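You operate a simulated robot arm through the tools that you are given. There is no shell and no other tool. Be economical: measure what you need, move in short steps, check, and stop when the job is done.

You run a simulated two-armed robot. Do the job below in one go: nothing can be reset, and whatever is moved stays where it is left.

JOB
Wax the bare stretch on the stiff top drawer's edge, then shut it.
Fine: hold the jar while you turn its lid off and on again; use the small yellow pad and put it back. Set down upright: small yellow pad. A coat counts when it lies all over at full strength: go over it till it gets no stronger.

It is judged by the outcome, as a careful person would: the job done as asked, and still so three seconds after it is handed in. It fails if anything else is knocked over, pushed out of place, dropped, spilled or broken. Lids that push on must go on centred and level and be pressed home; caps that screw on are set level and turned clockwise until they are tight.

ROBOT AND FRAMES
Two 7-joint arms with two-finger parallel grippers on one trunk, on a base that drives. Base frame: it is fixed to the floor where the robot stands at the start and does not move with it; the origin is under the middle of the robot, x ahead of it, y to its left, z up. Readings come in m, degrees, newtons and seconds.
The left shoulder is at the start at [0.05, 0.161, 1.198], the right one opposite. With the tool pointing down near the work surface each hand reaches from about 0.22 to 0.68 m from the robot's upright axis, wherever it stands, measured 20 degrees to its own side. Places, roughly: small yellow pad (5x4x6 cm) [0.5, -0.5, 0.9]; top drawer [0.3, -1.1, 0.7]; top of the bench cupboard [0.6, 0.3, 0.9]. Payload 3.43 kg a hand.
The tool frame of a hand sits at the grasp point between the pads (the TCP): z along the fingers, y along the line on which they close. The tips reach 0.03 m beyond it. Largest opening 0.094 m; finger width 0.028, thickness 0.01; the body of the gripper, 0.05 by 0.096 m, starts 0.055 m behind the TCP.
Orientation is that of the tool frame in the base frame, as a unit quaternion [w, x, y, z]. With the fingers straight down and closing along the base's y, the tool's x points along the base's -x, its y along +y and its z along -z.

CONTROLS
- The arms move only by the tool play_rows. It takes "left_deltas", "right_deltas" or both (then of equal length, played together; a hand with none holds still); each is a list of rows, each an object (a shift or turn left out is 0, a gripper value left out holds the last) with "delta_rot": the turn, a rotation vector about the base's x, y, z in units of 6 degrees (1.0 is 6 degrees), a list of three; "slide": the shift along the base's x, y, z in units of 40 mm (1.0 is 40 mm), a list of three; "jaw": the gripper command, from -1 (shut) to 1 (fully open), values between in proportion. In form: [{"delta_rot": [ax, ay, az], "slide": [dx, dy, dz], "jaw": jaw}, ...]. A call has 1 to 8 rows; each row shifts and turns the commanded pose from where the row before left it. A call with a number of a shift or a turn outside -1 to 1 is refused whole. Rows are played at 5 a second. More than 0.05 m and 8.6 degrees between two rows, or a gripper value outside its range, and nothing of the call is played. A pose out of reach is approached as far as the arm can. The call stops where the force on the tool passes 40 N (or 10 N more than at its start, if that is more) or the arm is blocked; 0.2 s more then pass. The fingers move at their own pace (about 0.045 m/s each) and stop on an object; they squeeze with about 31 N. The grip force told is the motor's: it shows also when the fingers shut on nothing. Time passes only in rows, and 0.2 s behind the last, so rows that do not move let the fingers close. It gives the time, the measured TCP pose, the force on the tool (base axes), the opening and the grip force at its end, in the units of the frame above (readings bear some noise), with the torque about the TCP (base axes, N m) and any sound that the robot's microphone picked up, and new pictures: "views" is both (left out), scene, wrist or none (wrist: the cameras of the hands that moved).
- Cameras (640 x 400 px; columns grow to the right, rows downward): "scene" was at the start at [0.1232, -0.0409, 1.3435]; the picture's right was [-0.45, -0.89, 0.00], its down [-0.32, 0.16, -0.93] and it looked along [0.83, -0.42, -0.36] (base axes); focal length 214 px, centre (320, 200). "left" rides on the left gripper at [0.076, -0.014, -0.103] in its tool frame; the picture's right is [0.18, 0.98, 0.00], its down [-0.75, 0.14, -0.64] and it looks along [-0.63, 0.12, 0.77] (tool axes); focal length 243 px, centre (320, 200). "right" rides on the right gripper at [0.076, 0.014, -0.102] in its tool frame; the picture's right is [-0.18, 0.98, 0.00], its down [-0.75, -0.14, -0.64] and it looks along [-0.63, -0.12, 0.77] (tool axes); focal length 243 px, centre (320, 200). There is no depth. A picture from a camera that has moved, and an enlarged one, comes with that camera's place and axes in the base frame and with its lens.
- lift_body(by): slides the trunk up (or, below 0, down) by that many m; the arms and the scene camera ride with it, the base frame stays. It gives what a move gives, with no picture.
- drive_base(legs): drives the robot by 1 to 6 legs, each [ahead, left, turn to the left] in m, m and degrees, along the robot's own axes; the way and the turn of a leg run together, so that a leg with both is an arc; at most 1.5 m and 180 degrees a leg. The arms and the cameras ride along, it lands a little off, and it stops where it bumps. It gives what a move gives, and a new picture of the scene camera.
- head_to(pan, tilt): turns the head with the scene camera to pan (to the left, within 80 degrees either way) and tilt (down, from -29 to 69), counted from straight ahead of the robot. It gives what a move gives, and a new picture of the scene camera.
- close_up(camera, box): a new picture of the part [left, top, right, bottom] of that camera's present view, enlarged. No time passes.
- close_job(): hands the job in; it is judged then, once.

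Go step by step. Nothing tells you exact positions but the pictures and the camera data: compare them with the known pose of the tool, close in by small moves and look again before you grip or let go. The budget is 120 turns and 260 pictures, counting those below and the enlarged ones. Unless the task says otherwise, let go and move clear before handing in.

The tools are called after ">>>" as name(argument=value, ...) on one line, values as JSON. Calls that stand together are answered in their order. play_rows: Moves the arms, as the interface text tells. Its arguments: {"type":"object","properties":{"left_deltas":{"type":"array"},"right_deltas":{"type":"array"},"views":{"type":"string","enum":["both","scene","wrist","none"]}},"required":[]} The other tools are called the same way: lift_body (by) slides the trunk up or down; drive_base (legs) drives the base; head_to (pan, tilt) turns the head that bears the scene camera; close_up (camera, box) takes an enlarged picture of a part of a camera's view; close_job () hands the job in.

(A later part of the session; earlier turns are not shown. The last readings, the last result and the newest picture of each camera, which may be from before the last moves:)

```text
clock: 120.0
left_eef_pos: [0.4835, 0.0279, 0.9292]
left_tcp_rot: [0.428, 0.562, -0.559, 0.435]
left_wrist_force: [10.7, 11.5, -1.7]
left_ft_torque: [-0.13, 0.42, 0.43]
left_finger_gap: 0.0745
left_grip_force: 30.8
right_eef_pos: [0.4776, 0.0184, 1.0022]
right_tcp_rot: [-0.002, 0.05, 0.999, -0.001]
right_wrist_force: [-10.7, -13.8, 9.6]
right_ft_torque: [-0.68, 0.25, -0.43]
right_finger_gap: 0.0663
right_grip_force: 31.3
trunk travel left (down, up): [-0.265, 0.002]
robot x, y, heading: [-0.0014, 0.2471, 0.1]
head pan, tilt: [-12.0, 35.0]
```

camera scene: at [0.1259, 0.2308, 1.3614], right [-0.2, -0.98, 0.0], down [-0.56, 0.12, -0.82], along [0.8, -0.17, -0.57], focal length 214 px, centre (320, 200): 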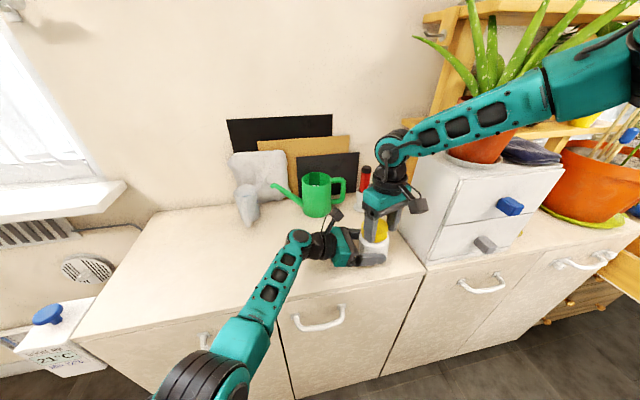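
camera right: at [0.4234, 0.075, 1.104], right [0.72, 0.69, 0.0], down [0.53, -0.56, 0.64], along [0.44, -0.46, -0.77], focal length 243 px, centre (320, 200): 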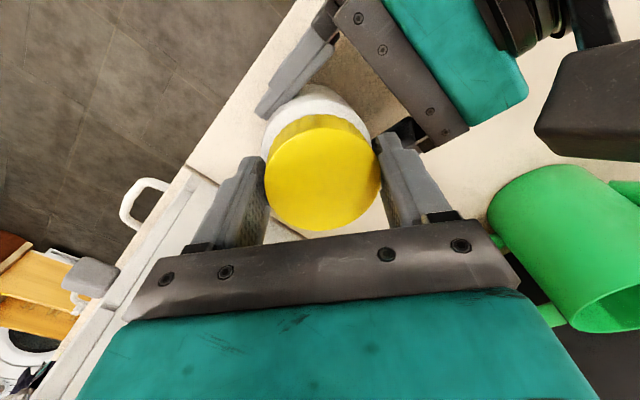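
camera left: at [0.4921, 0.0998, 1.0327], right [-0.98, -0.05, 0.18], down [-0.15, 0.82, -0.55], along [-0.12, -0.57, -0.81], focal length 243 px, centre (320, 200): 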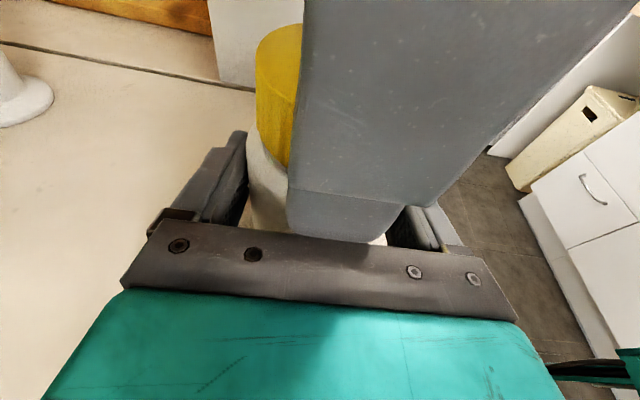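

Jiggling clockwise and back frees it: now it turns on at 0.3–0.4 Nm. I continue counter-clockwise.

>>> play_rows(right_deltas=[{"delta_rot": [0, 0, 1], "slide": [0, -0.03, 0.03]}, {"delta_rot": [0, 0, 1]}, {"delta_rot": [0, 0, 1], "slide": [0, 0, 0.02]}], views="none")

>>> play_rows(right_deltas=[{"delta_rot": [0, 0, 1]}, {"delta_rot": [0, 0, 1]}, {"delta_rot": [0, 0, 1], "slide": [0, 0, 0.02]}], views="both")

```text
clock: 120.8
left_eef_pos: [0.4833, 0.0279, 0.929]
left_tcp_rot: [0.43, 0.56, -0.558, 0.436]
left_wrist_force: [10.5, 15.9, 0.9]
left_ft_torque: [-0.69, 0.41, 0.37]
left_finger_gap: 0.0746
left_grip_force: 30.8
right_eef_pos: [0.4782, 0.0175, 1.003]
right_tcp_rot: [-0.003, -0.107, 0.994, -0.001]
right_wrist_force: [-9.4, -16.1, -0.8]
right_ft_torque: [-0.4, 0.32, -0.33]
right_finger_gap: 0.0665
right_grip_force: 30.7
trunk travel left (down, up): [-0.265, 0.002]
robot x, y, heading: [-0.0019, 0.2466, 0.1]
head pan, tilt: [-12.0, 35.0]
```

```text
clock: 121.6
left_eef_pos: [0.4811, 0.0279, 0.9285]
left_tcp_rot: [0.428, 0.561, -0.56, 0.435]
left_wrist_force: [11.5, 18.5, 3.5]
left_ft_torque: [-0.71, 0.28, 0.34]
left_finger_gap: 0.0746
left_grip_force: 31.2
right_eef_pos: [0.4765, 0.0168, 1.005]
right_tcp_rot: [-0.003, -0.262, 0.965, -0.002]
right_wrist_force: [-8.9, -18.6, 0.8]
right_ft_torque: [-0.57, 0.27, -0.3]
right_finger_gap: 0.0664
right_grip_force: 30.5
trunk travel left (down, up): [-0.265, 0.002]
robot x, y, heading: [0.0038, 0.2498, 0.3]
head pan, tilt: [-12.0, 35.0]
camera scene: at [0.1257, 0.231, 1.3615], right [-0.2, -0.98, 0.0], down [-0.56, 0.12, -0.82], along [0.8, -0.17, -0.57], focal length 214 px, centre (320, 200)
camera right: at [0.4032, -0.0104, 1.107], right [-0.34, 0.94, 0.0], down [0.72, 0.26, 0.64], along [0.6, 0.21, -0.77], focal length 243 px, centre (320, 200)
```

scene: 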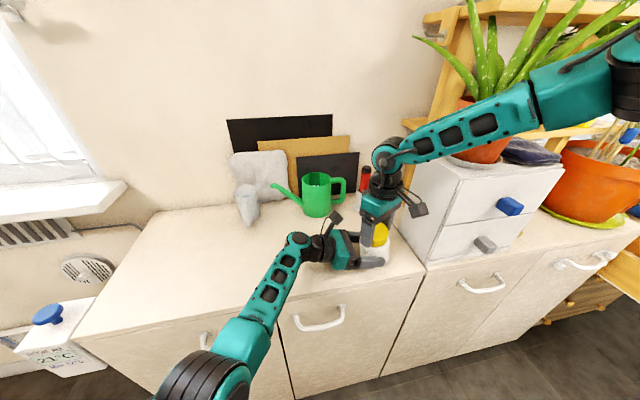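
right: 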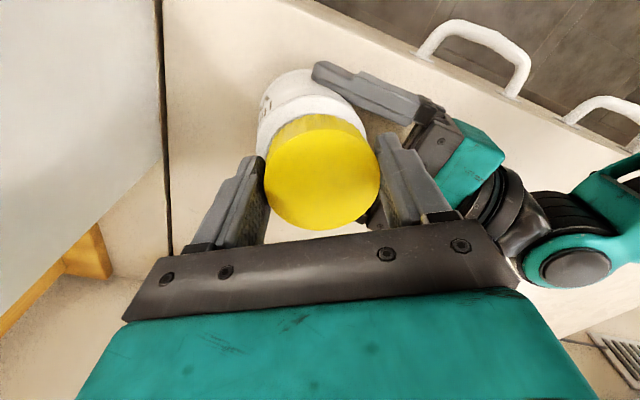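

It turns at 0.3 Nm. I test a small lift.

>>> play_rows(right_deltas=[{"delta_rot": [0, 0, 0.8], "slide": [0, -0.05, 0]}, {"slide": [0, 0, 0.1]}, {"slide": [0, 0, 0.1]}], views="none")

```text
clock: 122.4
left_eef_pos: [0.4817, 0.0268, 0.9285]
left_tcp_rot: [0.43, 0.56, -0.56, 0.434]
left_wrist_force: [6.7, 11.7, 5.8]
left_ft_torque: [-0.66, 0.26, 0.06]
left_finger_gap: 0.0747
left_grip_force: 30.6
right_eef_pos: [0.4784, 0.0158, 1.0127]
right_tcp_rot: [-0.001, -0.301, 0.954, 0.001]
right_wrist_force: [-5.2, -11.0, -3.7]
right_ft_torque: [-0.24, 0.19, -0.12]
right_finger_gap: 0.0659
right_grip_force: 31.3
trunk travel left (down, up): [-0.265, 0.002]
robot x, y, heading: [-0.0002, 0.2451, 0.4]
head pan, tilt: [-12.0, 35.0]
```

Only ~4 N, and the left hand didn't move: the lid seems to come off. I lift on.

>>> play_rows(right_deltas=[{"slide": [0, 0, 0.2]}, {"slide": [0, 0, 0.3]}, {"slide": [0, 0, 0.5]}, {"slide": [0, 0, 0.5]}, {"slide": [0, 0, 0.5]}])

```text
clock: 123.6
left_eef_pos: [0.4815, 0.0265, 0.9282]
left_tcp_rot: [0.43, 0.56, -0.56, 0.434]
left_wrist_force: [0.6, 1.1, 4.2]
left_ft_torque: [0.11, -0.03, 0.04]
left_finger_gap: 0.0743
left_grip_force: 30.7
right_eef_pos: [0.4766, 0.0138, 1.0929]
right_tcp_rot: [0.001, -0.301, 0.954, 0.0]
right_wrist_force: [0.2, 0.1, -0.9]
right_ft_torque: [-0.03, -0.03, 0.0]
right_finger_gap: 0.0663
right_grip_force: 31.1
trunk travel left (down, up): [-0.265, 0.002]
robot x, y, heading: [0.0015, 0.2459, 0.0]
head pan, tilt: [-12.0, 35.0]
camera scene: at [0.1253, 0.2311, 1.3615], right [-0.2, -0.98, 0.0], down [-0.56, 0.12, -0.82], along [0.8, -0.17, -0.57], focal length 214 px, centre (320, 200)
camera right: at [0.4061, -0.0178, 1.1944], right [-0.41, 0.91, 0.0], down [0.7, 0.32, 0.64], along [0.58, 0.27, -0.77], focal length 243 px, centre (320, 200)
```

scene: 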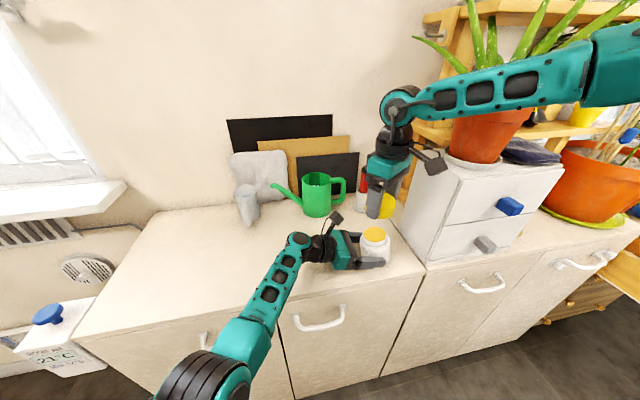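
right: 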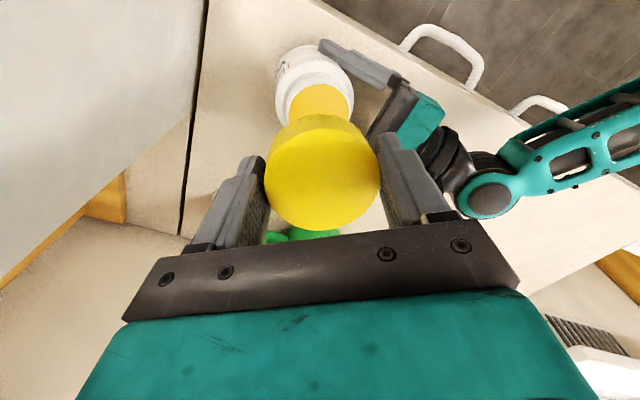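

The lid is off; wax shows in the jar. I shift the jar 5 cm left with the left hand to make room, and square the right hand for setting the lid down beside it.

>>> play_rows(left_deltas=[{"slide": [0, 0, 0.25]}, {"slide": [0.1, 0.4, 0]}, {"slide": [0.1, 0.45, 0]}, {"slide": [0.1, 0.45, 0]}, {"slide": [0, 0, -0.15]}, {"slide": [0, 0, -0.05]}], right_deltas=[{"delta_rot": [0, 0, -1], "slide": [0, -0.3, 0]}, {"delta_rot": [0, 0, -1], "slide": [0, -0.4, 0]}, {"delta_rot": [0, 0, -1], "slide": [0.1, -0.4, 0]}, {"delta_rot": [0, 0, -1], "slide": [0.1, -0.4, 0]}, {"delta_rot": [0, 0, -1]}, {"delta_rot": [0, 0, -0.8]}])

```text
clock: 125.0
left_eef_pos: [0.4937, 0.0794, 0.9304]
left_tcp_rot: [0.429, 0.561, -0.56, 0.434]
left_wrist_force: [-0.5, 0.6, -2.2]
left_ft_torque: [0.03, -0.01, 0.0]
left_finger_gap: 0.0747
left_grip_force: 31.2
right_eef_pos: [0.4856, -0.0438, 1.0923]
right_tcp_rot: [-0.001, -0.001, 1.0, 0.001]
right_wrist_force: [0.2, -0.1, -0.3]
right_ft_torque: [0.0, 0.01, 0.03]
right_finger_gap: 0.0659
right_grip_force: 31.1
trunk travel left (down, up): [-0.265, 0.002]
robot x, y, heading: [0.0015, 0.2473, 0.3]
head pan, tilt: [-12.0, 35.0]
camera scene: at [0.126, 0.2309, 1.3614], right [-0.2, -0.98, 0.0], down [-0.56, 0.12, -0.82], along [0.8, -0.17, -0.57], focal length 214 px, centre (320, 200)
camera right: at [0.4087, -0.0311, 1.1943], right [0.18, 0.98, 0.0], down [0.75, -0.14, 0.64], along [0.63, -0.12, -0.77], focal length 243 px, centre (320, 200)
camera left: at [0.508, 0.1597, 1.0309], right [-0.98, -0.05, 0.17], down [-0.14, 0.81, -0.57], along [-0.11, -0.58, -0.81], focal length 243 px, centre (320, 200)
```

scene: 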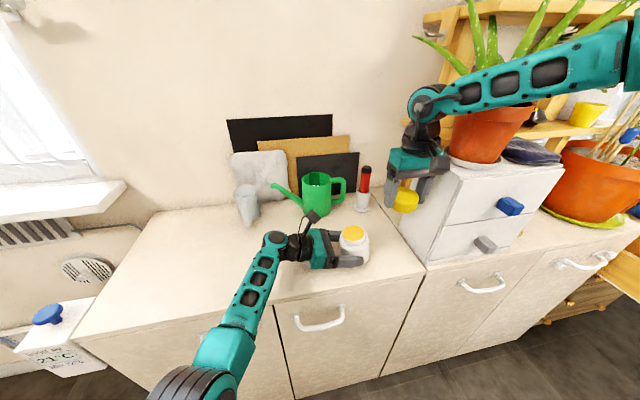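
right: 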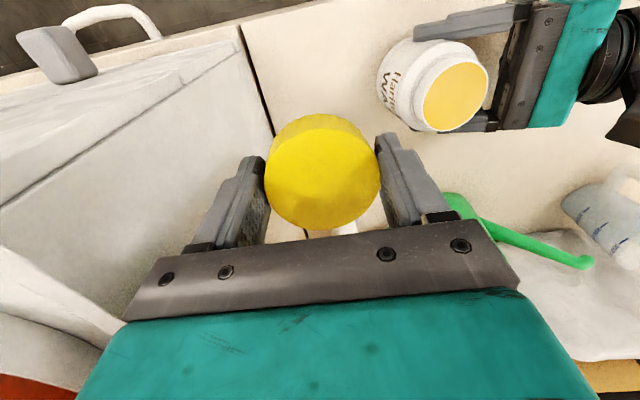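
left: 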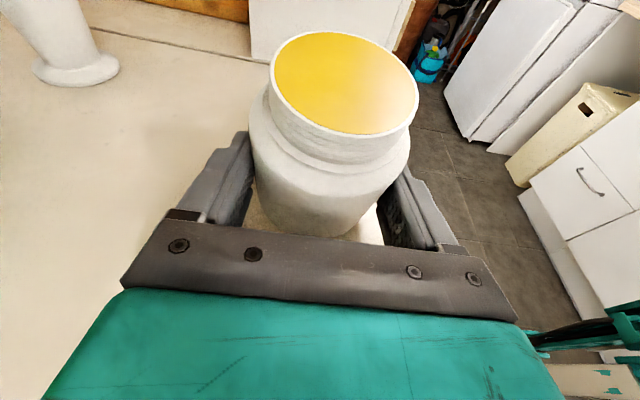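

Wax is flush with the neck—easy to dab. I lower the lid to the bench.

>>> play_rows(right_deltas=[{"slide": [0, 0, -0.8]}, {"slide": [0, 0, -0.8]}, {"slide": [0, 0, -0.8]}, {"slide": [0, 0, -0.8]}, {"slide": [0, 0, -0.3]}], left_deltas=[{"slide": [0, 0, -0.04]}, {}, {}, {}, {}])

```text
clock: 126.2
left_eef_pos: [0.4946, 0.079, 0.9293]
left_tcp_rot: [0.429, 0.561, -0.56, 0.433]
left_wrist_force: [0.4, -0.7, -3.0]
left_ft_torque: [0.05, 0.02, 0.0]
left_finger_gap: 0.0744
left_grip_force: 30.8
right_eef_pos: [0.4865, -0.0442, 0.9523]
right_tcp_rot: [0.0, -0.003, 1.0, 0.001]
right_wrist_force: [0.4, 0.1, -0.1]
right_ft_torque: [0.05, 0.01, 0.0]
right_finger_gap: 0.0661
right_grip_force: 30.7
trunk travel left (down, up): [-0.265, 0.002]
robot x, y, heading: [0.0019, 0.2451, -0.0]
head pan, tilt: [-12.0, 35.0]
camera scene: at [0.126, 0.2309, 1.3615], right [-0.2, -0.98, 0.0], down [-0.56, 0.12, -0.82], along [0.8, -0.17, -0.57], focal length 214 px, centre (320, 200)
camera right: at [0.4094, -0.0314, 1.054], right [0.18, 0.98, 0.0], down [0.75, -0.14, 0.64], along [0.63, -0.12, -0.77], focal length 243 px, centre (320, 200)
camera left: at [0.5076, 0.1598, 1.0295], right [-0.98, -0.05, 0.17], down [-0.14, 0.81, -0.57], along [-0.11, -0.58, -0.81], focal length 243 px, centre (320, 200)
```

scene: 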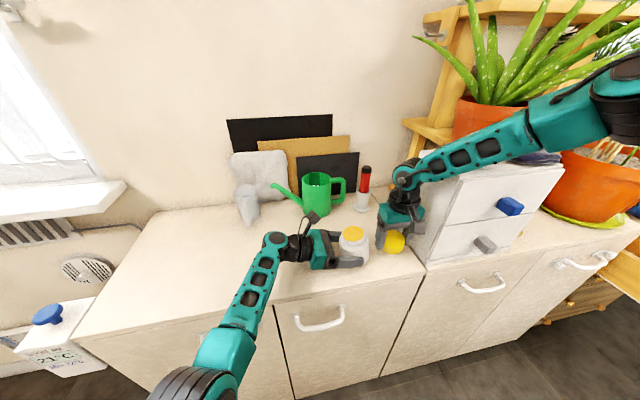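
right: 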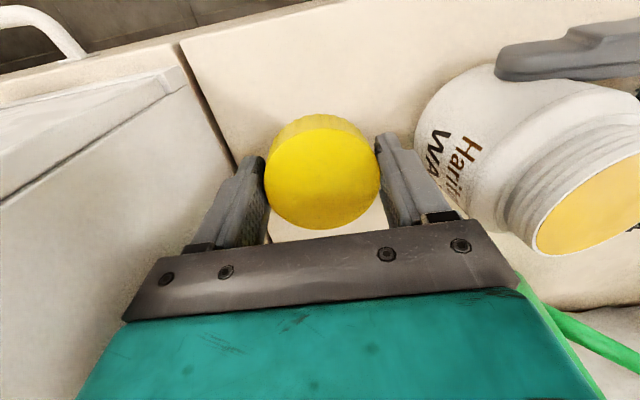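
left: 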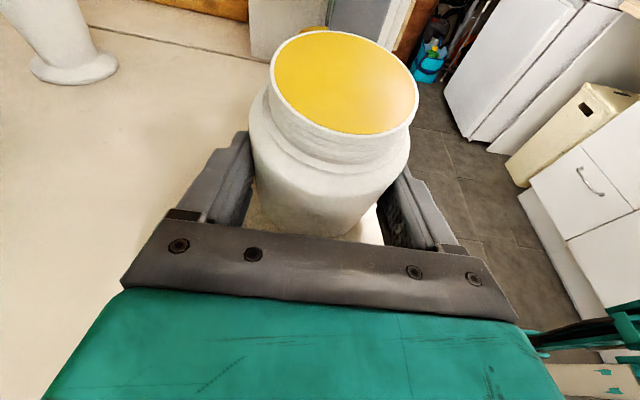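

>>> play_rows(right_deltas=[{"slide": [0, 0, -0.08]}, {"slide": [0, 0, -0.08]}, {"slide": [0, 0, -0.06]}], left_deltas=[{"slide": [0, 0, -0.06]}, {}, {}], views="none")

>>> play_rows(right_deltas=[{"slide": [0, 0, -0.05]}, {"slide": [0, 0, -0.05]}], views="none")

```text
clock: 127.0
left_eef_pos: [0.4931, 0.0777, 0.9299]
left_tcp_rot: [0.429, 0.56, -0.559, 0.435]
left_wrist_force: [0.7, 1.1, 4.2]
left_ft_torque: [0.17, -0.08, 0.0]
left_finger_gap: 0.0748
left_grip_force: 30.8
right_eef_pos: [0.485, -0.0453, 0.9433]
right_tcp_rot: [0.0, -0.001, 1.0, 0.0]
right_wrist_force: [-0.6, 0.0, 0.0]
right_ft_torque: [0.0, 0.01, 0.04]
right_finger_gap: 0.0664
right_grip_force: 31.0
trunk travel left (down, up): [-0.265, 0.002]
robot x, y, heading: [-0.0022, 0.246, 0.1]
head pan, tilt: [-12.0, 35.0]
```

```text
clock: 127.6
left_eef_pos: [0.4941, 0.0788, 0.9298]
left_tcp_rot: [0.429, 0.56, -0.559, 0.435]
left_wrist_force: [1.5, 0.6, 6.5]
left_ft_torque: [0.12, -0.09, 0.02]
left_finger_gap: 0.0746
left_grip_force: 31.1
right_eef_pos: [0.4848, -0.0439, 0.9404]
right_tcp_rot: [0.0, -0.002, 1.0, 0.001]
right_wrist_force: [0.4, 0.9, -0.4]
right_ft_torque: [0.0, 0.01, 0.03]
right_finger_gap: 0.0661
right_grip_force: 30.9
trunk travel left (down, up): [-0.265, 0.002]
robot x, y, heading: [0.0023, 0.2465, 0.2]
head pan, tilt: [-12.0, 35.0]
```

>>> play_rows(right_deltas=[{"slide": [0, 0, -0.05]}, {"slide": [0, 0, -0.05]}, {"slide": [0, 0, -0.05]}], views="none")

>>> play_rows(right_deltas=[{"slide": [0, 0, -0.05]}, {"slide": [0, 0, -0.05]}], views="wrist")

```text
clock: 128.4
left_eef_pos: [0.4929, 0.0791, 0.9282]
left_tcp_rot: [0.429, 0.56, -0.559, 0.435]
left_wrist_force: [3.0, -0.8, 9.0]
left_ft_torque: [0.11, -0.15, -0.07]
left_finger_gap: 0.0745
left_grip_force: 31.1
right_eef_pos: [0.4836, -0.0444, 0.9336]
right_tcp_rot: [0.001, -0.002, 1.0, 0.001]
right_wrist_force: [-0.4, 0.1, -0.2]
right_ft_torque: [0.01, -0.01, 0.0]
right_finger_gap: 0.0662
right_grip_force: 30.8
trunk travel left (down, up): [-0.265, 0.002]
robot x, y, heading: [-0.0025, 0.2491, 0.2]
head pan, tilt: [-12.0, 35.0]
```

```text
clock: 129.0
left_eef_pos: [0.4925, 0.079, 0.9288]
left_tcp_rot: [0.429, 0.56, -0.56, 0.434]
left_wrist_force: [3.5, -0.4, 10.1]
left_ft_torque: [0.13, -0.18, -0.05]
left_finger_gap: 0.0743
left_grip_force: 31.5
right_eef_pos: [0.4843, -0.0445, 0.9309]
right_tcp_rot: [0.001, -0.002, 1.0, 0.001]
right_wrist_force: [-1.1, 0.1, -0.2]
right_ft_torque: [-0.01, 0.03, 0.0]
right_finger_gap: 0.0662
right_grip_force: 30.8
trunk travel left (down, up): [-0.265, 0.002]
robot x, y, heading: [0.0003, 0.2516, 0.2]
head pan, tilt: [-12.0, 35.0]
camera right: at [0.4076, -0.031, 1.0326], right [0.18, 0.98, 0.0], down [0.75, -0.14, 0.64], along [0.63, -0.12, -0.77], focal length 243 px, centre (320, 200)
```

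right: 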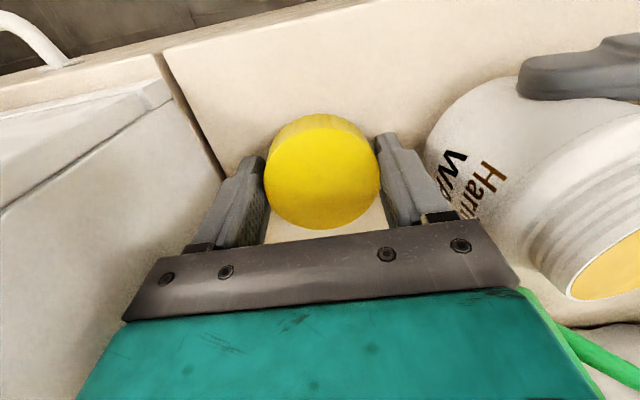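

>>> play_rows(right_deltas=[{"slide": [0, 0, -0.05]}, {"slide": [0, 0, -0.05]}], left_deltas=[{"slide": [0, 0, 0.04]}, {}], views="none")

>>> play_rows(right_deltas=[{"slide": [0, 0, -0.05]}, {"slide": [0, 0, -0.03]}], views="none")

```text
clock: 129.6
left_eef_pos: [0.4943, 0.0787, 0.9281]
left_tcp_rot: [0.429, 0.561, -0.56, 0.433]
left_wrist_force: [0.7, -1.5, 5.5]
left_ft_torque: [0.06, -0.09, -0.03]
left_finger_gap: 0.0746
left_grip_force: 31.2
right_eef_pos: [0.4839, -0.0447, 0.9254]
right_tcp_rot: [0.001, -0.003, 1.0, 0.001]
right_wrist_force: [-0.2, 0.5, 0.7]
right_ft_torque: [0.03, -0.02, -0.02]
right_finger_gap: 0.0659
right_grip_force: 31.0
trunk travel left (down, up): [-0.265, 0.002]
robot x, y, heading: [-0.0044, 0.2486, 0.1]
head pan, tilt: [-12.0, 35.0]
```

```text
clock: 130.2
left_eef_pos: [0.4929, 0.0792, 0.9287]
left_tcp_rot: [0.43, 0.561, -0.559, 0.434]
left_wrist_force: [0.7, -1.8, 3.4]
left_ft_torque: [0.03, -0.01, 0.0]
left_finger_gap: 0.0746
left_grip_force: 30.8
right_eef_pos: [0.4808, -0.043, 0.9262]
right_tcp_rot: [0.0, -0.002, 1.0, 0.0]
right_wrist_force: [-0.4, 0.0, -0.4]
right_ft_torque: [-0.01, -0.03, 0.02]
right_finger_gap: 0.0662
right_grip_force: 31.0
right hand out of reach, approached as far as the arm can: row 2
trunk travel left (down, up): [-0.265, 0.002]
robot x, y, heading: [0.0005, 0.2458, 0.3]
head pan, tilt: [-12.0, 35.0]
```

The right arm can't go lower at this trunk height. I release the jar (it stands on the bench), withdraw the left hand, then lower the trunk to set the lid down.

>>> play_rows(left_deltas=[{"jaw": 1}, {}, {"slide": [0, 0.5, 0]}, {"slide": [0, 0.7, 0]}, {"slide": [0, 0.7, 0]}, {"slide": [0, 0.7, 0.4]}, {"slide": [-0.3, 0.5, 0.8]}, {"slide": [-0.5, 0.2, 0.9]}], views="scene")

>>> lift_body(by=-0.01)

```text
clock: 132.0
left_eef_pos: [0.462, 0.2098, 1.0099]
left_tcp_rot: [0.43, 0.561, -0.56, 0.433]
left_wrist_force: [0.5, 0.5, -0.2]
left_ft_torque: [0.01, -0.02, 0.0]
left_finger_gap: 0.094
left_grip_force: 0.2
right_eef_pos: [0.4827, -0.0451, 0.9252]
right_tcp_rot: [0.0, -0.002, 1.0, 0.001]
right_wrist_force: [0.5, -0.5, -0.1]
right_ft_torque: [-0.01, 0.0, 0.0]
right_finger_gap: 0.0657
right_grip_force: 31.1
trunk travel left (down, up): [-0.265, 0.002]
robot x, y, heading: [-0.0013, 0.249, 0.5]
head pan, tilt: [-12.0, 35.0]
camera scene: at [0.1254, 0.231, 1.3615], right [-0.2, -0.98, 0.0], down [-0.56, 0.12, -0.82], along [0.8, -0.17, -0.57], focal length 214 px, centre (320, 200)
```

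scene: 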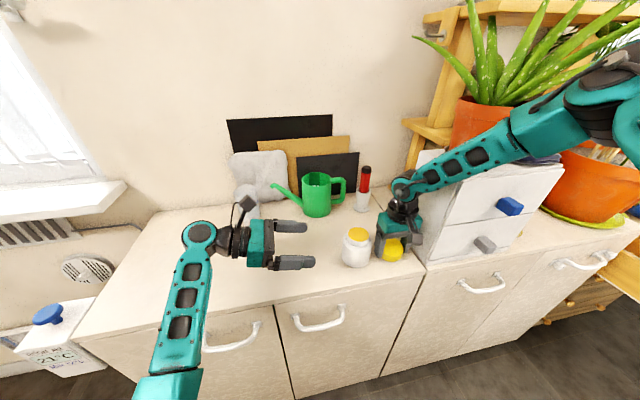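

```text
clock: 132.6
left_eef_pos: [0.4622, 0.2106, 1.0044]
left_tcp_rot: [0.429, 0.56, -0.559, 0.435]
left_wrist_force: [-0.3, -0.1, -0.2]
left_ft_torque: [-0.05, 0.0, 0.0]
left_finger_gap: 0.0939
left_grip_force: 0.0
right_eef_pos: [0.4848, -0.0441, 0.919]
right_tcp_rot: [0.006, -0.002, 1.0, 0.0]
right_wrist_force: [6.3, -5.3, 30.3]
right_ft_torque: [-0.39, 0.46, 0.07]
right_finger_gap: 0.0649
right_grip_force: 30.9
trunk travel left (down, up): [-0.255, 0.012]
robot x, y, heading: [0.0033, 0.2471, 0.2]
head pan, tilt: [-12.0, 35.0]
```

Contact with the bench. I ease up a touch, open, and raise the right hand.

>>> play_rows(right_deltas=[{"slide": [0, 0, 0.06]}, {"jaw": 0.75}, {}, {"slide": [0, 0, 0.4]}, {"slide": [0, 0, 0.7]}, {"slide": [0, 0, 0.9]}, {"slide": [0, 0, 0.9]}, {"slide": [-0.4, 0, 0.9]}], views="both")

```text
clock: 134.4
left_eef_pos: [0.4616, 0.211, 1.002]
left_tcp_rot: [0.429, 0.56, -0.559, 0.435]
left_wrist_force: [0.0, 0.6, 0.5]
left_ft_torque: [0.02, 0.02, 0.04]
left_finger_gap: 0.0941
left_grip_force: 0.1
right_eef_pos: [0.4689, -0.0433, 1.0702]
right_tcp_rot: [0.0, -0.002, 1.0, 0.001]
right_wrist_force: [-0.5, 0.4, 0.4]
right_ft_torque: [0.02, -0.01, -0.01]
right_finger_gap: 0.0823
right_grip_force: 0.0
trunk travel left (down, up): [-0.255, 0.012]
robot x, y, heading: [0.0006, 0.2455, -0.0]
head pan, tilt: [-12.0, 35.0]
camera scene: at [0.1251, 0.2311, 1.3516], right [-0.2, -0.98, 0.0], down [-0.56, 0.12, -0.82], along [0.8, -0.17, -0.57], focal length 214 px, centre (320, 200)
camera right: at [0.392, -0.0305, 1.1729], right [0.18, 0.98, 0.0], down [0.75, -0.14, 0.64], along [0.63, -0.11, -0.77], focal length 243 px, centre (320, 200)
```

scene: 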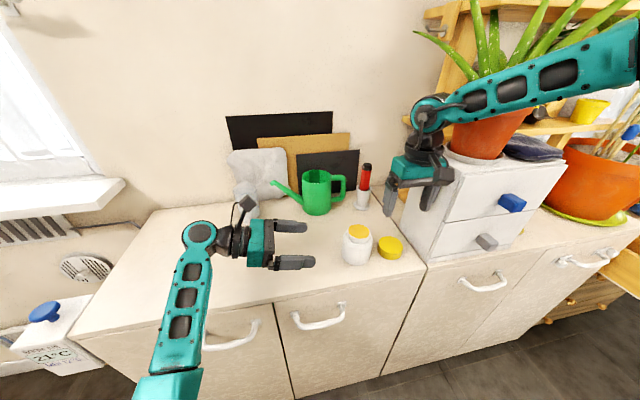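
right: 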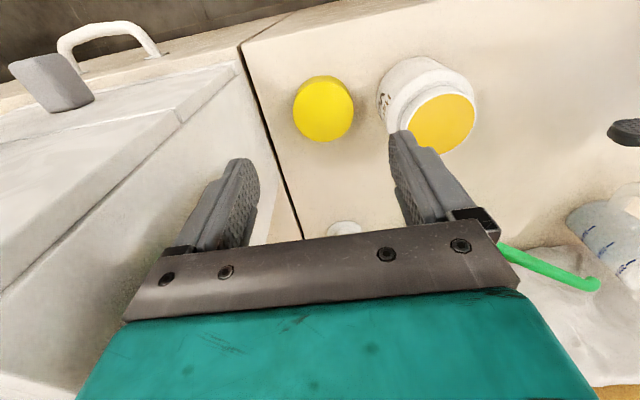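

Lid and jar stand on the bench. Now I retract both hands and drive right to the pad.

>>> play_rows(left_deltas=[{"slide": [-0.35, 0.85, 0.15]}, {"slide": [-0.35, 0.85, 0.15]}, {"slide": [-0.35, 0.85, 0.15]}, {"slide": [-0.35, 0.85, 0.15]}, {"slide": [-0.35, 0.85, 0.15]}, {"slide": [-0.35, 0.85, 0.15]}, {"slide": [-0.35, 0.85, 0.15]}], right_deltas=[{"slide": [-0.4, -0.1, 0.2]}, {"slide": [-0.4, -0.1, 0.2]}, {"slide": [-0.4, -0.1, 0.2]}, {"slide": [-0.4, -0.1, 0.2]}, {"slide": [-0.4, 0, 0.2]}, {"slide": [-0.4, 0, 0.2]}, {"slide": [-0.4, 0, 0.2]}], views="none")

>>> head_to(pan=-25, tilt=35)

>>> drive_base(legs=[[-0.05, 0, 0], [0, -0.5, 0], [0.05, 0, 0]])

```text
clock: 136.0
left_eef_pos: [0.3622, 0.4487, 1.0435]
left_tcp_rot: [0.429, 0.56, -0.56, 0.434]
left_wrist_force: [-0.3, 0.4, 0.5]
left_ft_torque: [0.0, 0.0, -0.01]
left_finger_gap: 0.0942
left_grip_force: 0.1
right_eef_pos: [0.3541, -0.0598, 1.1262]
right_tcp_rot: [0.0, -0.002, 1.0, 0.0]
right_wrist_force: [-0.2, 0.5, -0.3]
right_ft_torque: [-0.01, -0.01, 0.02]
right_finger_gap: 0.0824
right_grip_force: 0.2
trunk travel left (down, up): [-0.255, 0.012]
robot x, y, heading: [0.0012, 0.2455, 0.4]
head pan, tilt: [-12.0, 35.0]
```

```text
clock: 136.7
left_eef_pos: [0.3621, 0.4481, 1.0435]
left_tcp_rot: [0.43, 0.56, -0.56, 0.434]
left_wrist_force: [0.2, -0.3, -0.1]
left_ft_torque: [-0.02, -0.03, 0.02]
left_finger_gap: 0.0941
left_grip_force: 0.0
right_eef_pos: [0.3546, -0.0602, 1.1259]
right_tcp_rot: [0.001, -0.001, 1.0, 0.001]
right_wrist_force: [-0.4, 0.1, 0.4]
right_ft_torque: [-0.01, 0.01, -0.02]
right_finger_gap: 0.0822
right_grip_force: 0.0
trunk travel left (down, up): [-0.255, 0.012]
robot x, y, heading: [0.0021, 0.2482, 0.3]
head pan, tilt: [-25.0, 35.0]
camera scene: at [0.1195, 0.2122, 1.3515], right [-0.42, -0.91, 0.0], down [-0.52, 0.24, -0.82], along [0.74, -0.34, -0.57], focal length 214 px, centre (320, 200)
```

scene: 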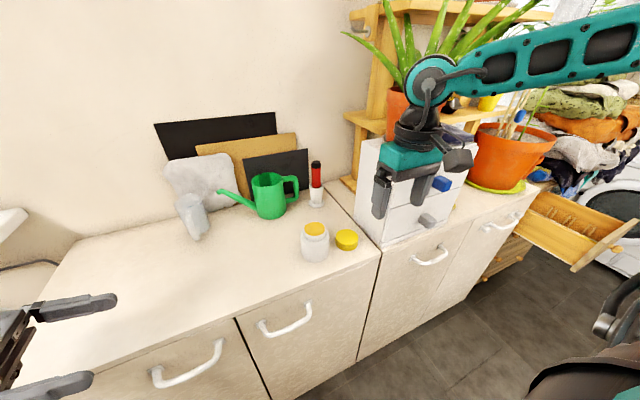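

```text
clock: 140.7
left_eef_pos: [0.3653, -0.0533, 1.042]
left_tcp_rot: [0.429, 0.562, -0.559, 0.434]
left_wrist_force: [0.0, 0.1, -1.2]
left_ft_torque: [-0.04, 0.01, -0.01]
left_finger_gap: 0.0939
left_grip_force: 0.1
right_eef_pos: [0.3587, -0.5612, 1.1262]
right_tcp_rot: [-0.001, -0.003, 1.0, 0.001]
right_wrist_force: [-0.6, -0.1, -0.8]
right_ft_torque: [-0.02, 0.03, 0.0]
right_finger_gap: 0.0824
right_grip_force: 0.0
trunk travel left (down, up): [-0.255, 0.012]
robot x, y, heading: [0.0011, -0.2528, 0.4]
head pan, tilt: [-25.0, 35.0]
camera scene: at [0.1228, -0.2889, 1.3513], right [-0.42, -0.91, 0.0], down [-0.52, 0.24, -0.82], along [0.74, -0.34, -0.57], focal length 214 px, centre (320, 200)
```

scene: 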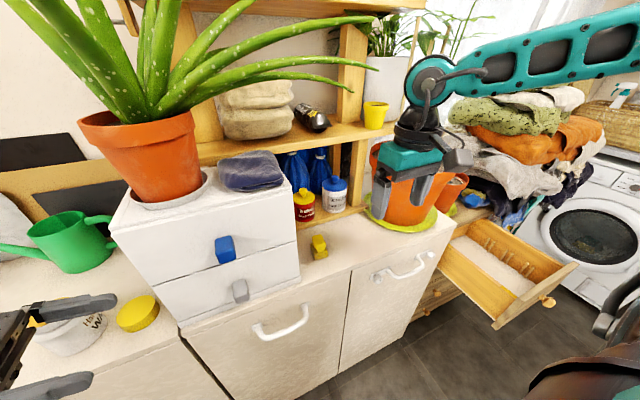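

Pad and drawer are both in view; I zoom on them.

>>> close_up(camera="scene", box=[290, 220, 350, 270])

>>> close_up(camera="scene", box=[420, 210, 590, 340])

```text
8.00 times, centred on (320, 245) of scene
camera zoom: at [0.1228, -0.2889, 1.3513], right [-0.42, -0.91, 0.0], down [-0.52, 0.24, -0.82], along [0.74, -0.34, -0.57], focal length 1716 px, centre (320, -160)
```

zoom: 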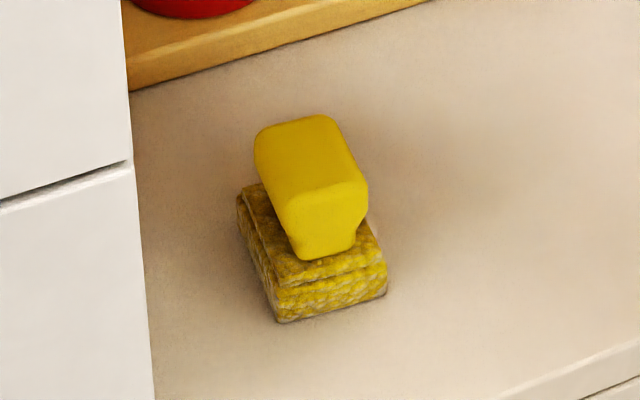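

```text
3.08 times, centred on (505, 275) of scene
camera zoom: at [0.1228, -0.2889, 1.3513], right [-0.42, -0.91, 0.0], down [-0.52, 0.24, -0.82], along [0.74, -0.34, -0.57], focal length 660 px, centre (-249, -31)
```

zoom: 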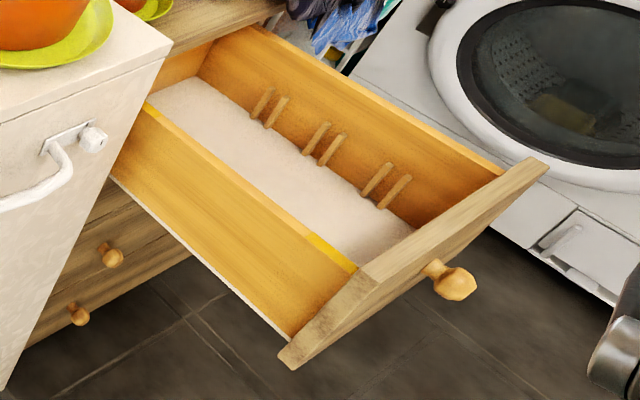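

>>> close_up(camera="scene", box=[455, 235, 525, 290])

>>> play_rows(right_deltas=[{"slide": [0.6, 0.6, 0], "delta_rot": [0, 0, -0.4], "jaw": 0.15}, {"slide": [0.6, 0.6, 0], "delta_rot": [0, 0, -0.4]}, {"slide": [0.6, 0.6, -0.2], "delta_rot": [0, 0, -0.4]}, {"slide": [0.6, 0.6, -0.2]}, {"slide": [0.6, 0.3, -0.2]}, {"slide": [0.3, 0, -0.2]}], views="wrist")

```text
7.27 times, centred on (490, 262) of scene
camera zoom: at [0.1228, -0.2889, 1.3513], right [-0.42, -0.91, 0.0], down [-0.52, 0.24, -0.82], along [0.74, -0.34, -0.57], focal length 1560 px, centre (-916, -254)
```

zoom: 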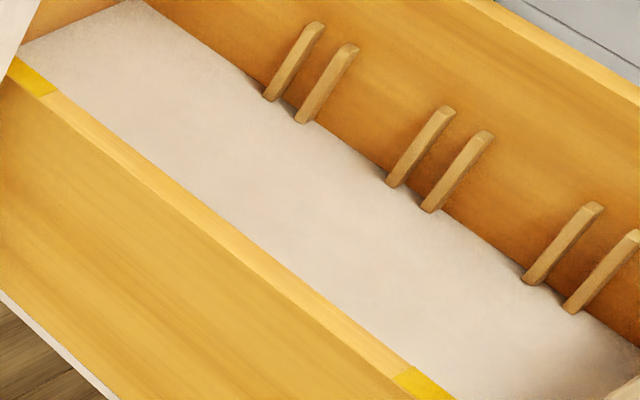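

```text
clock: 142.1
left_eef_pos: [0.3639, -0.0523, 1.043]
left_tcp_rot: [0.429, 0.561, -0.559, 0.435]
left_wrist_force: [-0.4, -1.4, 0.3]
left_ft_torque: [-0.01, 0.0, 0.0]
left_finger_gap: 0.0938
left_grip_force: 0.0
right_eef_pos: [0.4882, -0.4515, 1.0952]
right_tcp_rot: [0.0, 0.059, 0.998, 0.002]
right_wrist_force: [-0.6, 0.4, 0.9]
right_ft_torque: [0.02, -0.03, 0.0]
right_finger_gap: 0.0541
right_grip_force: 0.1
trunk travel left (down, up): [-0.255, 0.012]
robot x, y, heading: [0.0004, -0.2556, 0.4]
head pan, tilt: [-25.0, 35.0]
camera right: at [0.4147, -0.4291, 1.198], right [0.3, 0.95, 0.0], down [0.73, -0.23, 0.64], along [0.61, -0.19, -0.77], focal length 243 px, centre (320, 200)
```

right: 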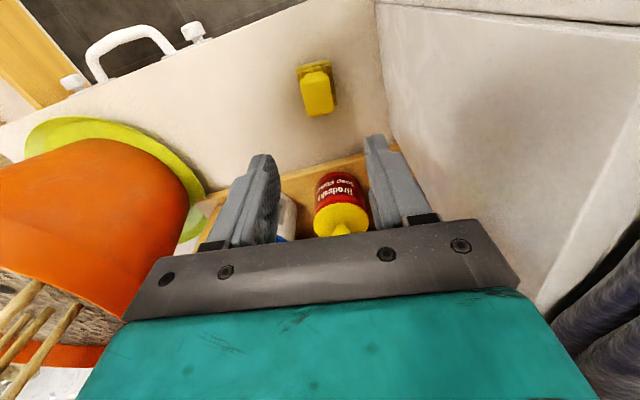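

The bare stretch lies between the two yellow marks. The right hand is over the pad's handle; I descend.

>>> play_rows(right_deltas=[{"slide": [-0.06, -0.02, -0.7]}, {"slide": [0, 0, -0.8]}, {"slide": [0, 0, -0.8]}, {"slide": [0, 0, -0.8]}, {"slide": [0, 0, -0.5]}], views="wrist")

```text
clock: 143.3
left_eef_pos: [0.3643, -0.0531, 1.0431]
left_tcp_rot: [0.428, 0.562, -0.559, 0.434]
left_wrist_force: [0.4, 0.4, -0.4]
left_ft_torque: [0.01, 0.01, 0.01]
left_finger_gap: 0.0941
left_grip_force: 0.1
right_eef_pos: [0.4747, -0.4642, 0.9605]
right_tcp_rot: [0.001, 0.059, 0.998, 0.001]
right_wrist_force: [-0.1, 0.1, 0.5]
right_ft_torque: [-0.01, 0.03, -0.05]
right_finger_gap: 0.0539
right_grip_force: 0.1
right hand out of reach, approached as far as the arm can: row 4, 5
trunk travel left (down, up): [-0.255, 0.012]
robot x, y, heading: [0.0002, -0.2552, 0.1]
head pan, tilt: [-25.0, 35.0]
camera right: at [0.4008, -0.4423, 1.0629], right [0.3, 0.95, 0.0], down [0.73, -0.23, 0.64], along [0.61, -0.19, -0.77], focal length 243 px, centre (320, 200)
```

right: 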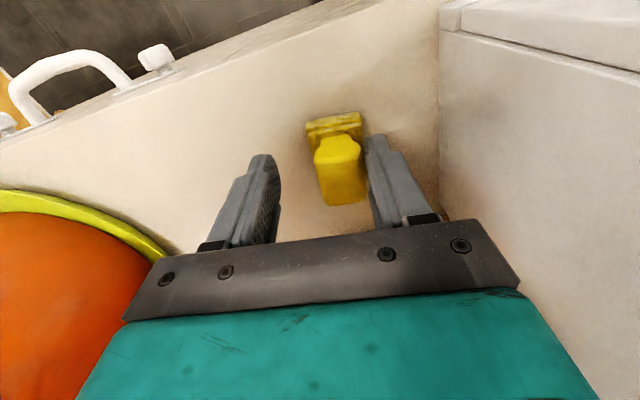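

The right arm is too high-shouldered to reach down there. I raise the hand, lower the trunk by 8 cm, and re-centre.

>>> play_rows(right_deltas=[{"slide": [0.1, 0.1, 0.7]}, {"slide": [0.1, 0.1, 0.7]}, {"slide": [0.05, 0.05, 0.6]}], left_deltas=[{"slide": [0, 0, 0.6]}, {"slide": [0, 0, 0.6]}, {"slide": [0, 0, 0.6]}], views="none")

>>> lift_body(by=-0.08)

>>> play_rows(right_deltas=[{"slide": [0, 0, -0.1]}], views="wrist")

```text
clock: 144.1
left_eef_pos: [0.365, -0.0517, 1.1169]
left_tcp_rot: [0.43, 0.561, -0.558, 0.435]
left_wrist_force: [-0.2, -0.2, 0.6]
left_ft_torque: [-0.01, -0.03, 0.0]
left_finger_gap: 0.0939
left_grip_force: 0.0
right_eef_pos: [0.4862, -0.4521, 1.0412]
right_tcp_rot: [0.0, 0.059, 0.998, 0.0]
right_wrist_force: [-0.4, 0.1, 0.4]
right_ft_torque: [0.03, 0.01, 0.02]
right_finger_gap: 0.0543
right_grip_force: 0.0
trunk travel left (down, up): [-0.255, 0.012]
robot x, y, heading: [-0.0033, -0.2528, 0.1]
head pan, tilt: [-25.0, 35.0]
```

```text
clock: 145.3
left_eef_pos: [0.3646, -0.0522, 1.0368]
left_tcp_rot: [0.428, 0.562, -0.559, 0.434]
left_wrist_force: [0.1, -0.8, -0.1]
left_ft_torque: [0.0, 0.02, 0.03]
left_finger_gap: 0.0939
left_grip_force: 0.1
right_eef_pos: [0.486, -0.4529, 0.9608]
right_tcp_rot: [0.0, 0.059, 0.998, 0.001]
right_wrist_force: [0.6, 0.6, 0.3]
right_ft_torque: [-0.01, -0.01, -0.02]
right_finger_gap: 0.0539
right_grip_force: 0.1
trunk travel left (down, up): [-0.175, 0.092]
robot x, y, heading: [-0.0, -0.2498, 0.5]
head pan, tilt: [-25.0, 35.0]
```

```text
clock: 145.7
left_eef_pos: [0.3665, -0.0529, 1.0367]
left_tcp_rot: [0.428, 0.562, -0.558, 0.435]
left_wrist_force: [-0.1, -0.6, 0.2]
left_ft_torque: [0.0, 0.03, -0.03]
left_finger_gap: 0.0935
left_grip_force: 0.0
right_eef_pos: [0.4872, -0.4526, 0.9574]
right_tcp_rot: [0.0, 0.06, 0.998, 0.0]
right_wrist_force: [-0.9, -1.0, 0.5]
right_ft_torque: [-0.04, -0.03, -0.02]
right_finger_gap: 0.0541
right_grip_force: 0.0
trunk travel left (down, up): [-0.175, 0.092]
robot x, y, heading: [-0.0009, -0.2509, 0.4]
head pan, tilt: [-25.0, 35.0]
camera right: at [0.4118, -0.4307, 1.0591], right [0.3, 0.95, 0.0], down [0.73, -0.23, 0.64], along [0.61, -0.19, -0.77], focal length 243 px, centre (320, 200)
```

right: 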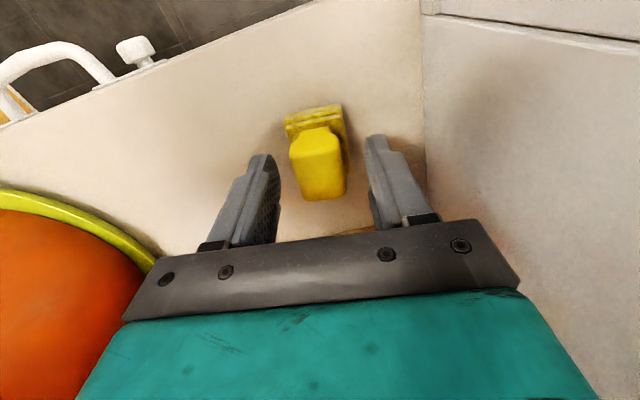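

Centred. I lower 7 mm, close, and lift the pad.

>>> play_rows(right_deltas=[{"slide": [0, 0, -0.18]}, {"jaw": -1}, {}, {}, {"slide": [0, 0, 0.5]}, {"slide": [0, 0, 0.7]}], views="wrist")

```text
clock: 147.1
left_eef_pos: [0.365, -0.0503, 1.0371]
left_tcp_rot: [0.428, 0.562, -0.559, 0.434]
left_wrist_force: [-0.6, -1.1, -0.1]
left_ft_torque: [-0.02, -0.03, -0.04]
left_finger_gap: 0.0939
left_grip_force: 0.0
right_eef_pos: [0.4864, -0.4532, 0.9975]
right_tcp_rot: [0.0, 0.059, 0.998, 0.001]
right_wrist_force: [0.3, -0.2, -1.1]
right_ft_torque: [-0.01, -0.02, -0.02]
right_finger_gap: 0.0286
right_grip_force: 31.2
trunk travel left (down, up): [-0.175, 0.092]
robot x, y, heading: [0.0039, -0.2561, 0.2]
head pan, tilt: [-25.0, 35.0]
camera right: at [0.4114, -0.4307, 1.0994], right [0.3, 0.95, 0.0], down [0.73, -0.23, 0.64], along [0.61, -0.19, -0.77], focal length 243 px, centre (320, 200)
```

right: 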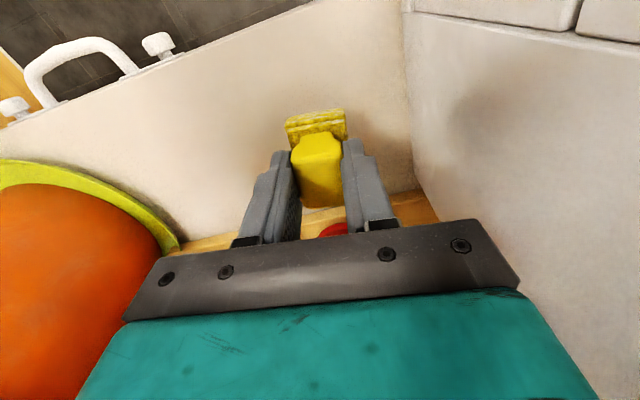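

Pad held (28.6 mm). Retract and drive back to the jar.

>>> play_rows(right_deltas=[{"slide": [-0.8, 0, 0.6]}, {"slide": [-0.8, -0.3, 0.6]}, {"slide": [-0.8, -0.3, 0.6]}, {"slide": [-0.8, -0.2, 0.5]}], views="none")

>>> drive_base(legs=[[0, 0.54, 0]])

>>> play_rows(right_deltas=[{"slide": [0.8, 0.9, 0]}, {"slide": [0.8, 0.9, 0]}, {"slide": [0.8, 0.4, 0]}], views="both")

```text
clock: 148.1
left_eef_pos: [0.365, -0.052, 1.0371]
left_tcp_rot: [0.428, 0.562, -0.559, 0.434]
left_wrist_force: [-0.2, 0.0, -0.4]
left_ft_torque: [-0.01, -0.02, -0.02]
left_finger_gap: 0.0939
left_grip_force: 0.0
right_eef_pos: [0.3586, -0.4851, 1.088]
right_tcp_rot: [0.0, 0.059, 0.998, 0.001]
right_wrist_force: [-0.7, 0.0, 0.9]
right_ft_torque: [0.0, 0.01, 0.0]
right_finger_gap: 0.0287
right_grip_force: 31.4
trunk travel left (down, up): [-0.175, 0.092]
robot x, y, heading: [0.0006, -0.2527, 0.4]
head pan, tilt: [-25.0, 35.0]
```

```text
clock: 151.2
left_eef_pos: [0.36, 0.4968, 1.0356]
left_tcp_rot: [0.429, 0.561, -0.558, 0.435]
left_wrist_force: [-0.2, 1.0, -0.8]
left_ft_torque: [-0.02, 0.01, -0.07]
left_finger_gap: 0.094
left_grip_force: 0.0
right_eef_pos: [0.3545, 0.0628, 1.0875]
right_tcp_rot: [0.0, 0.059, 0.998, 0.001]
right_wrist_force: [-0.6, 1.2, -0.5]
right_ft_torque: [-0.01, 0.01, 0.01]
right_finger_gap: 0.0288
right_grip_force: 30.8
trunk travel left (down, up): [-0.175, 0.092]
robot x, y, heading: [-0.0004, 0.2934, 0.2]
head pan, tilt: [-25.0, 35.0]
camera scene: at [0.1175, 0.2591, 1.2715], right [-0.42, -0.91, 0.0], down [-0.52, 0.24, -0.82], along [0.75, -0.34, -0.57], focal length 214 px, centre (320, 200)
```

scene: 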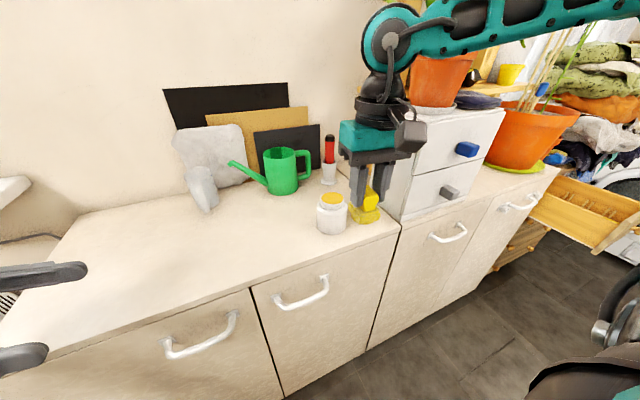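

```text
clock: 152.1
left_eef_pos: [0.3619, 0.4962, 1.0362]
left_tcp_rot: [0.429, 0.562, -0.558, 0.435]
left_wrist_force: [-0.2, 0.3, 0.0]
left_ft_torque: [0.02, 0.02, -0.03]
left_finger_gap: 0.094
left_grip_force: 0.1
right_eef_pos: [0.4512, 0.1503, 1.0861]
right_tcp_rot: [0.0, 0.059, 0.998, 0.001]
right_wrist_force: [0.6, 1.0, 0.5]
right_ft_torque: [0.02, 0.02, -0.01]
right_finger_gap: 0.0288
right_grip_force: 31.2
trunk travel left (down, up): [-0.175, 0.092]
robot x, y, heading: [-0.0051, 0.293, 0.4]
head pan, tilt: [-25.0, 35.0]
camera scene: at [0.1181, 0.2589, 1.2714], right [-0.42, -0.91, 0.0], down [-0.52, 0.24, -0.82], along [0.74, -0.34, -0.57], focal length 214 px, centre (320, 200)
camera right: at [0.376, 0.1728, 1.1891], right [0.3, 0.95, 0.0], down [0.73, -0.23, 0.64], along [0.61, -0.19, -0.77], focal length 243 px, centre (320, 200)
```

scene: 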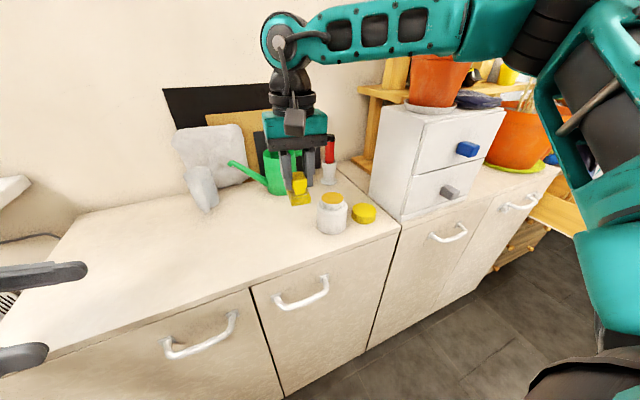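
right: 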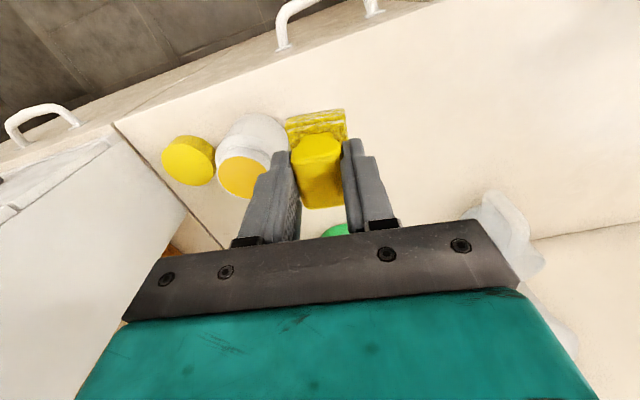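

Overshot in y; jar is at about (0.491, 0.054). I move over it and look.

>>> play_rows(right_deltas=[{"slide": [0.3, -0.8, 0]}, {"slide": [0.3, -0.8, 0]}, {"slide": [0.3, -0.75, -0.2]}], views="both")

```text
clock: 152.8
left_eef_pos: [0.3608, 0.496, 1.0363]
left_tcp_rot: [0.429, 0.562, -0.557, 0.436]
left_wrist_force: [-0.2, -0.1, 1.1]
left_ft_torque: [0.0, -0.03, -0.02]
left_finger_gap: 0.0941
left_grip_force: 0.1
right_eef_pos: [0.4865, 0.0573, 1.0785]
right_tcp_rot: [0.0, 0.058, 0.998, 0.002]
right_wrist_force: [-0.2, -0.8, -0.4]
right_ft_torque: [-0.01, -0.02, 0.0]
right_finger_gap: 0.0285
right_grip_force: 30.8
trunk travel left (down, up): [-0.175, 0.092]
robot x, y, heading: [-0.0025, 0.2967, 0.5]
head pan, tilt: [-25.0, 35.0]
camera scene: at [0.1176, 0.2585, 1.2714], right [-0.42, -0.91, 0.0], down [-0.52, 0.24, -0.82], along [0.75, -0.34, -0.57], focal length 214 px, centre (320, 200)
camera right: at [0.4114, 0.0787, 1.1804], right [0.3, 0.95, 0.0], down [0.73, -0.23, 0.64], along [0.61, -0.19, -0.77], focal length 243 px, centre (320, 200)
```

scene: 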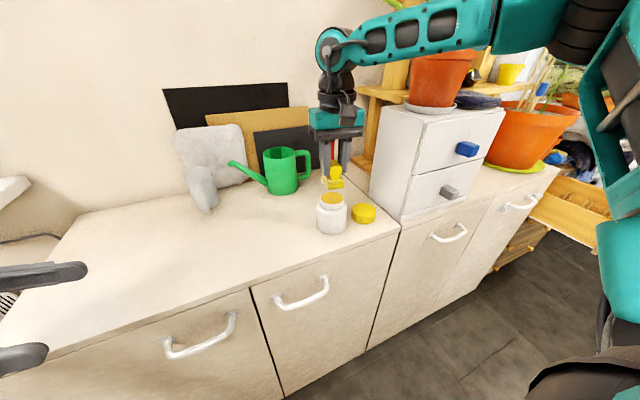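
right: 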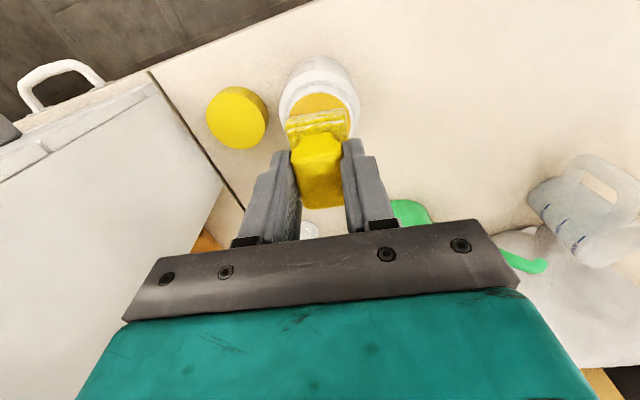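

Pad is aligned over the wax. I lower until it touches.

>>> play_rows(right_deltas=[{"slide": [0, 0, -0.5]}, {"slide": [0, 0, -0.4]}, {"slide": [0, 0, -0.08]}, {"slide": [0, 0, -0.08]}], views="wrist")

```text
clock: 153.8
left_eef_pos: [0.3602, 0.4967, 1.0368]
left_tcp_rot: [0.427, 0.562, -0.558, 0.435]
left_wrist_force: [0.5, 0.1, 0.4]
left_ft_torque: [0.0, 0.02, 0.01]
left_finger_gap: 0.094
left_grip_force: 0.1
right_eef_pos: [0.4864, 0.0573, 1.0385]
right_tcp_rot: [0.001, 0.059, 0.998, 0.001]
right_wrist_force: [0.0, -2.7, 8.4]
right_ft_torque: [-0.18, 0.1, -0.02]
right_finger_gap: 0.0288
right_grip_force: 31.4
trunk travel left (down, up): [-0.175, 0.092]
robot x, y, heading: [-0.0038, 0.2924, 0.3]
head pan, tilt: [-25.0, 35.0]
camera right: at [0.4114, 0.0792, 1.14], right [0.3, 0.95, 0.0], down [0.73, -0.23, 0.64], along [0.62, -0.19, -0.76], focal length 243 px, centre (320, 200)
```

right: 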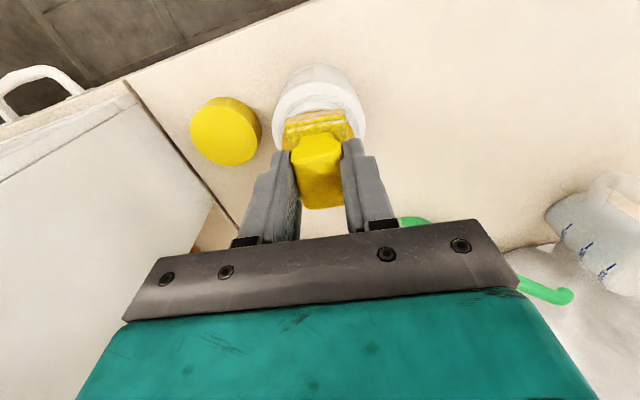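

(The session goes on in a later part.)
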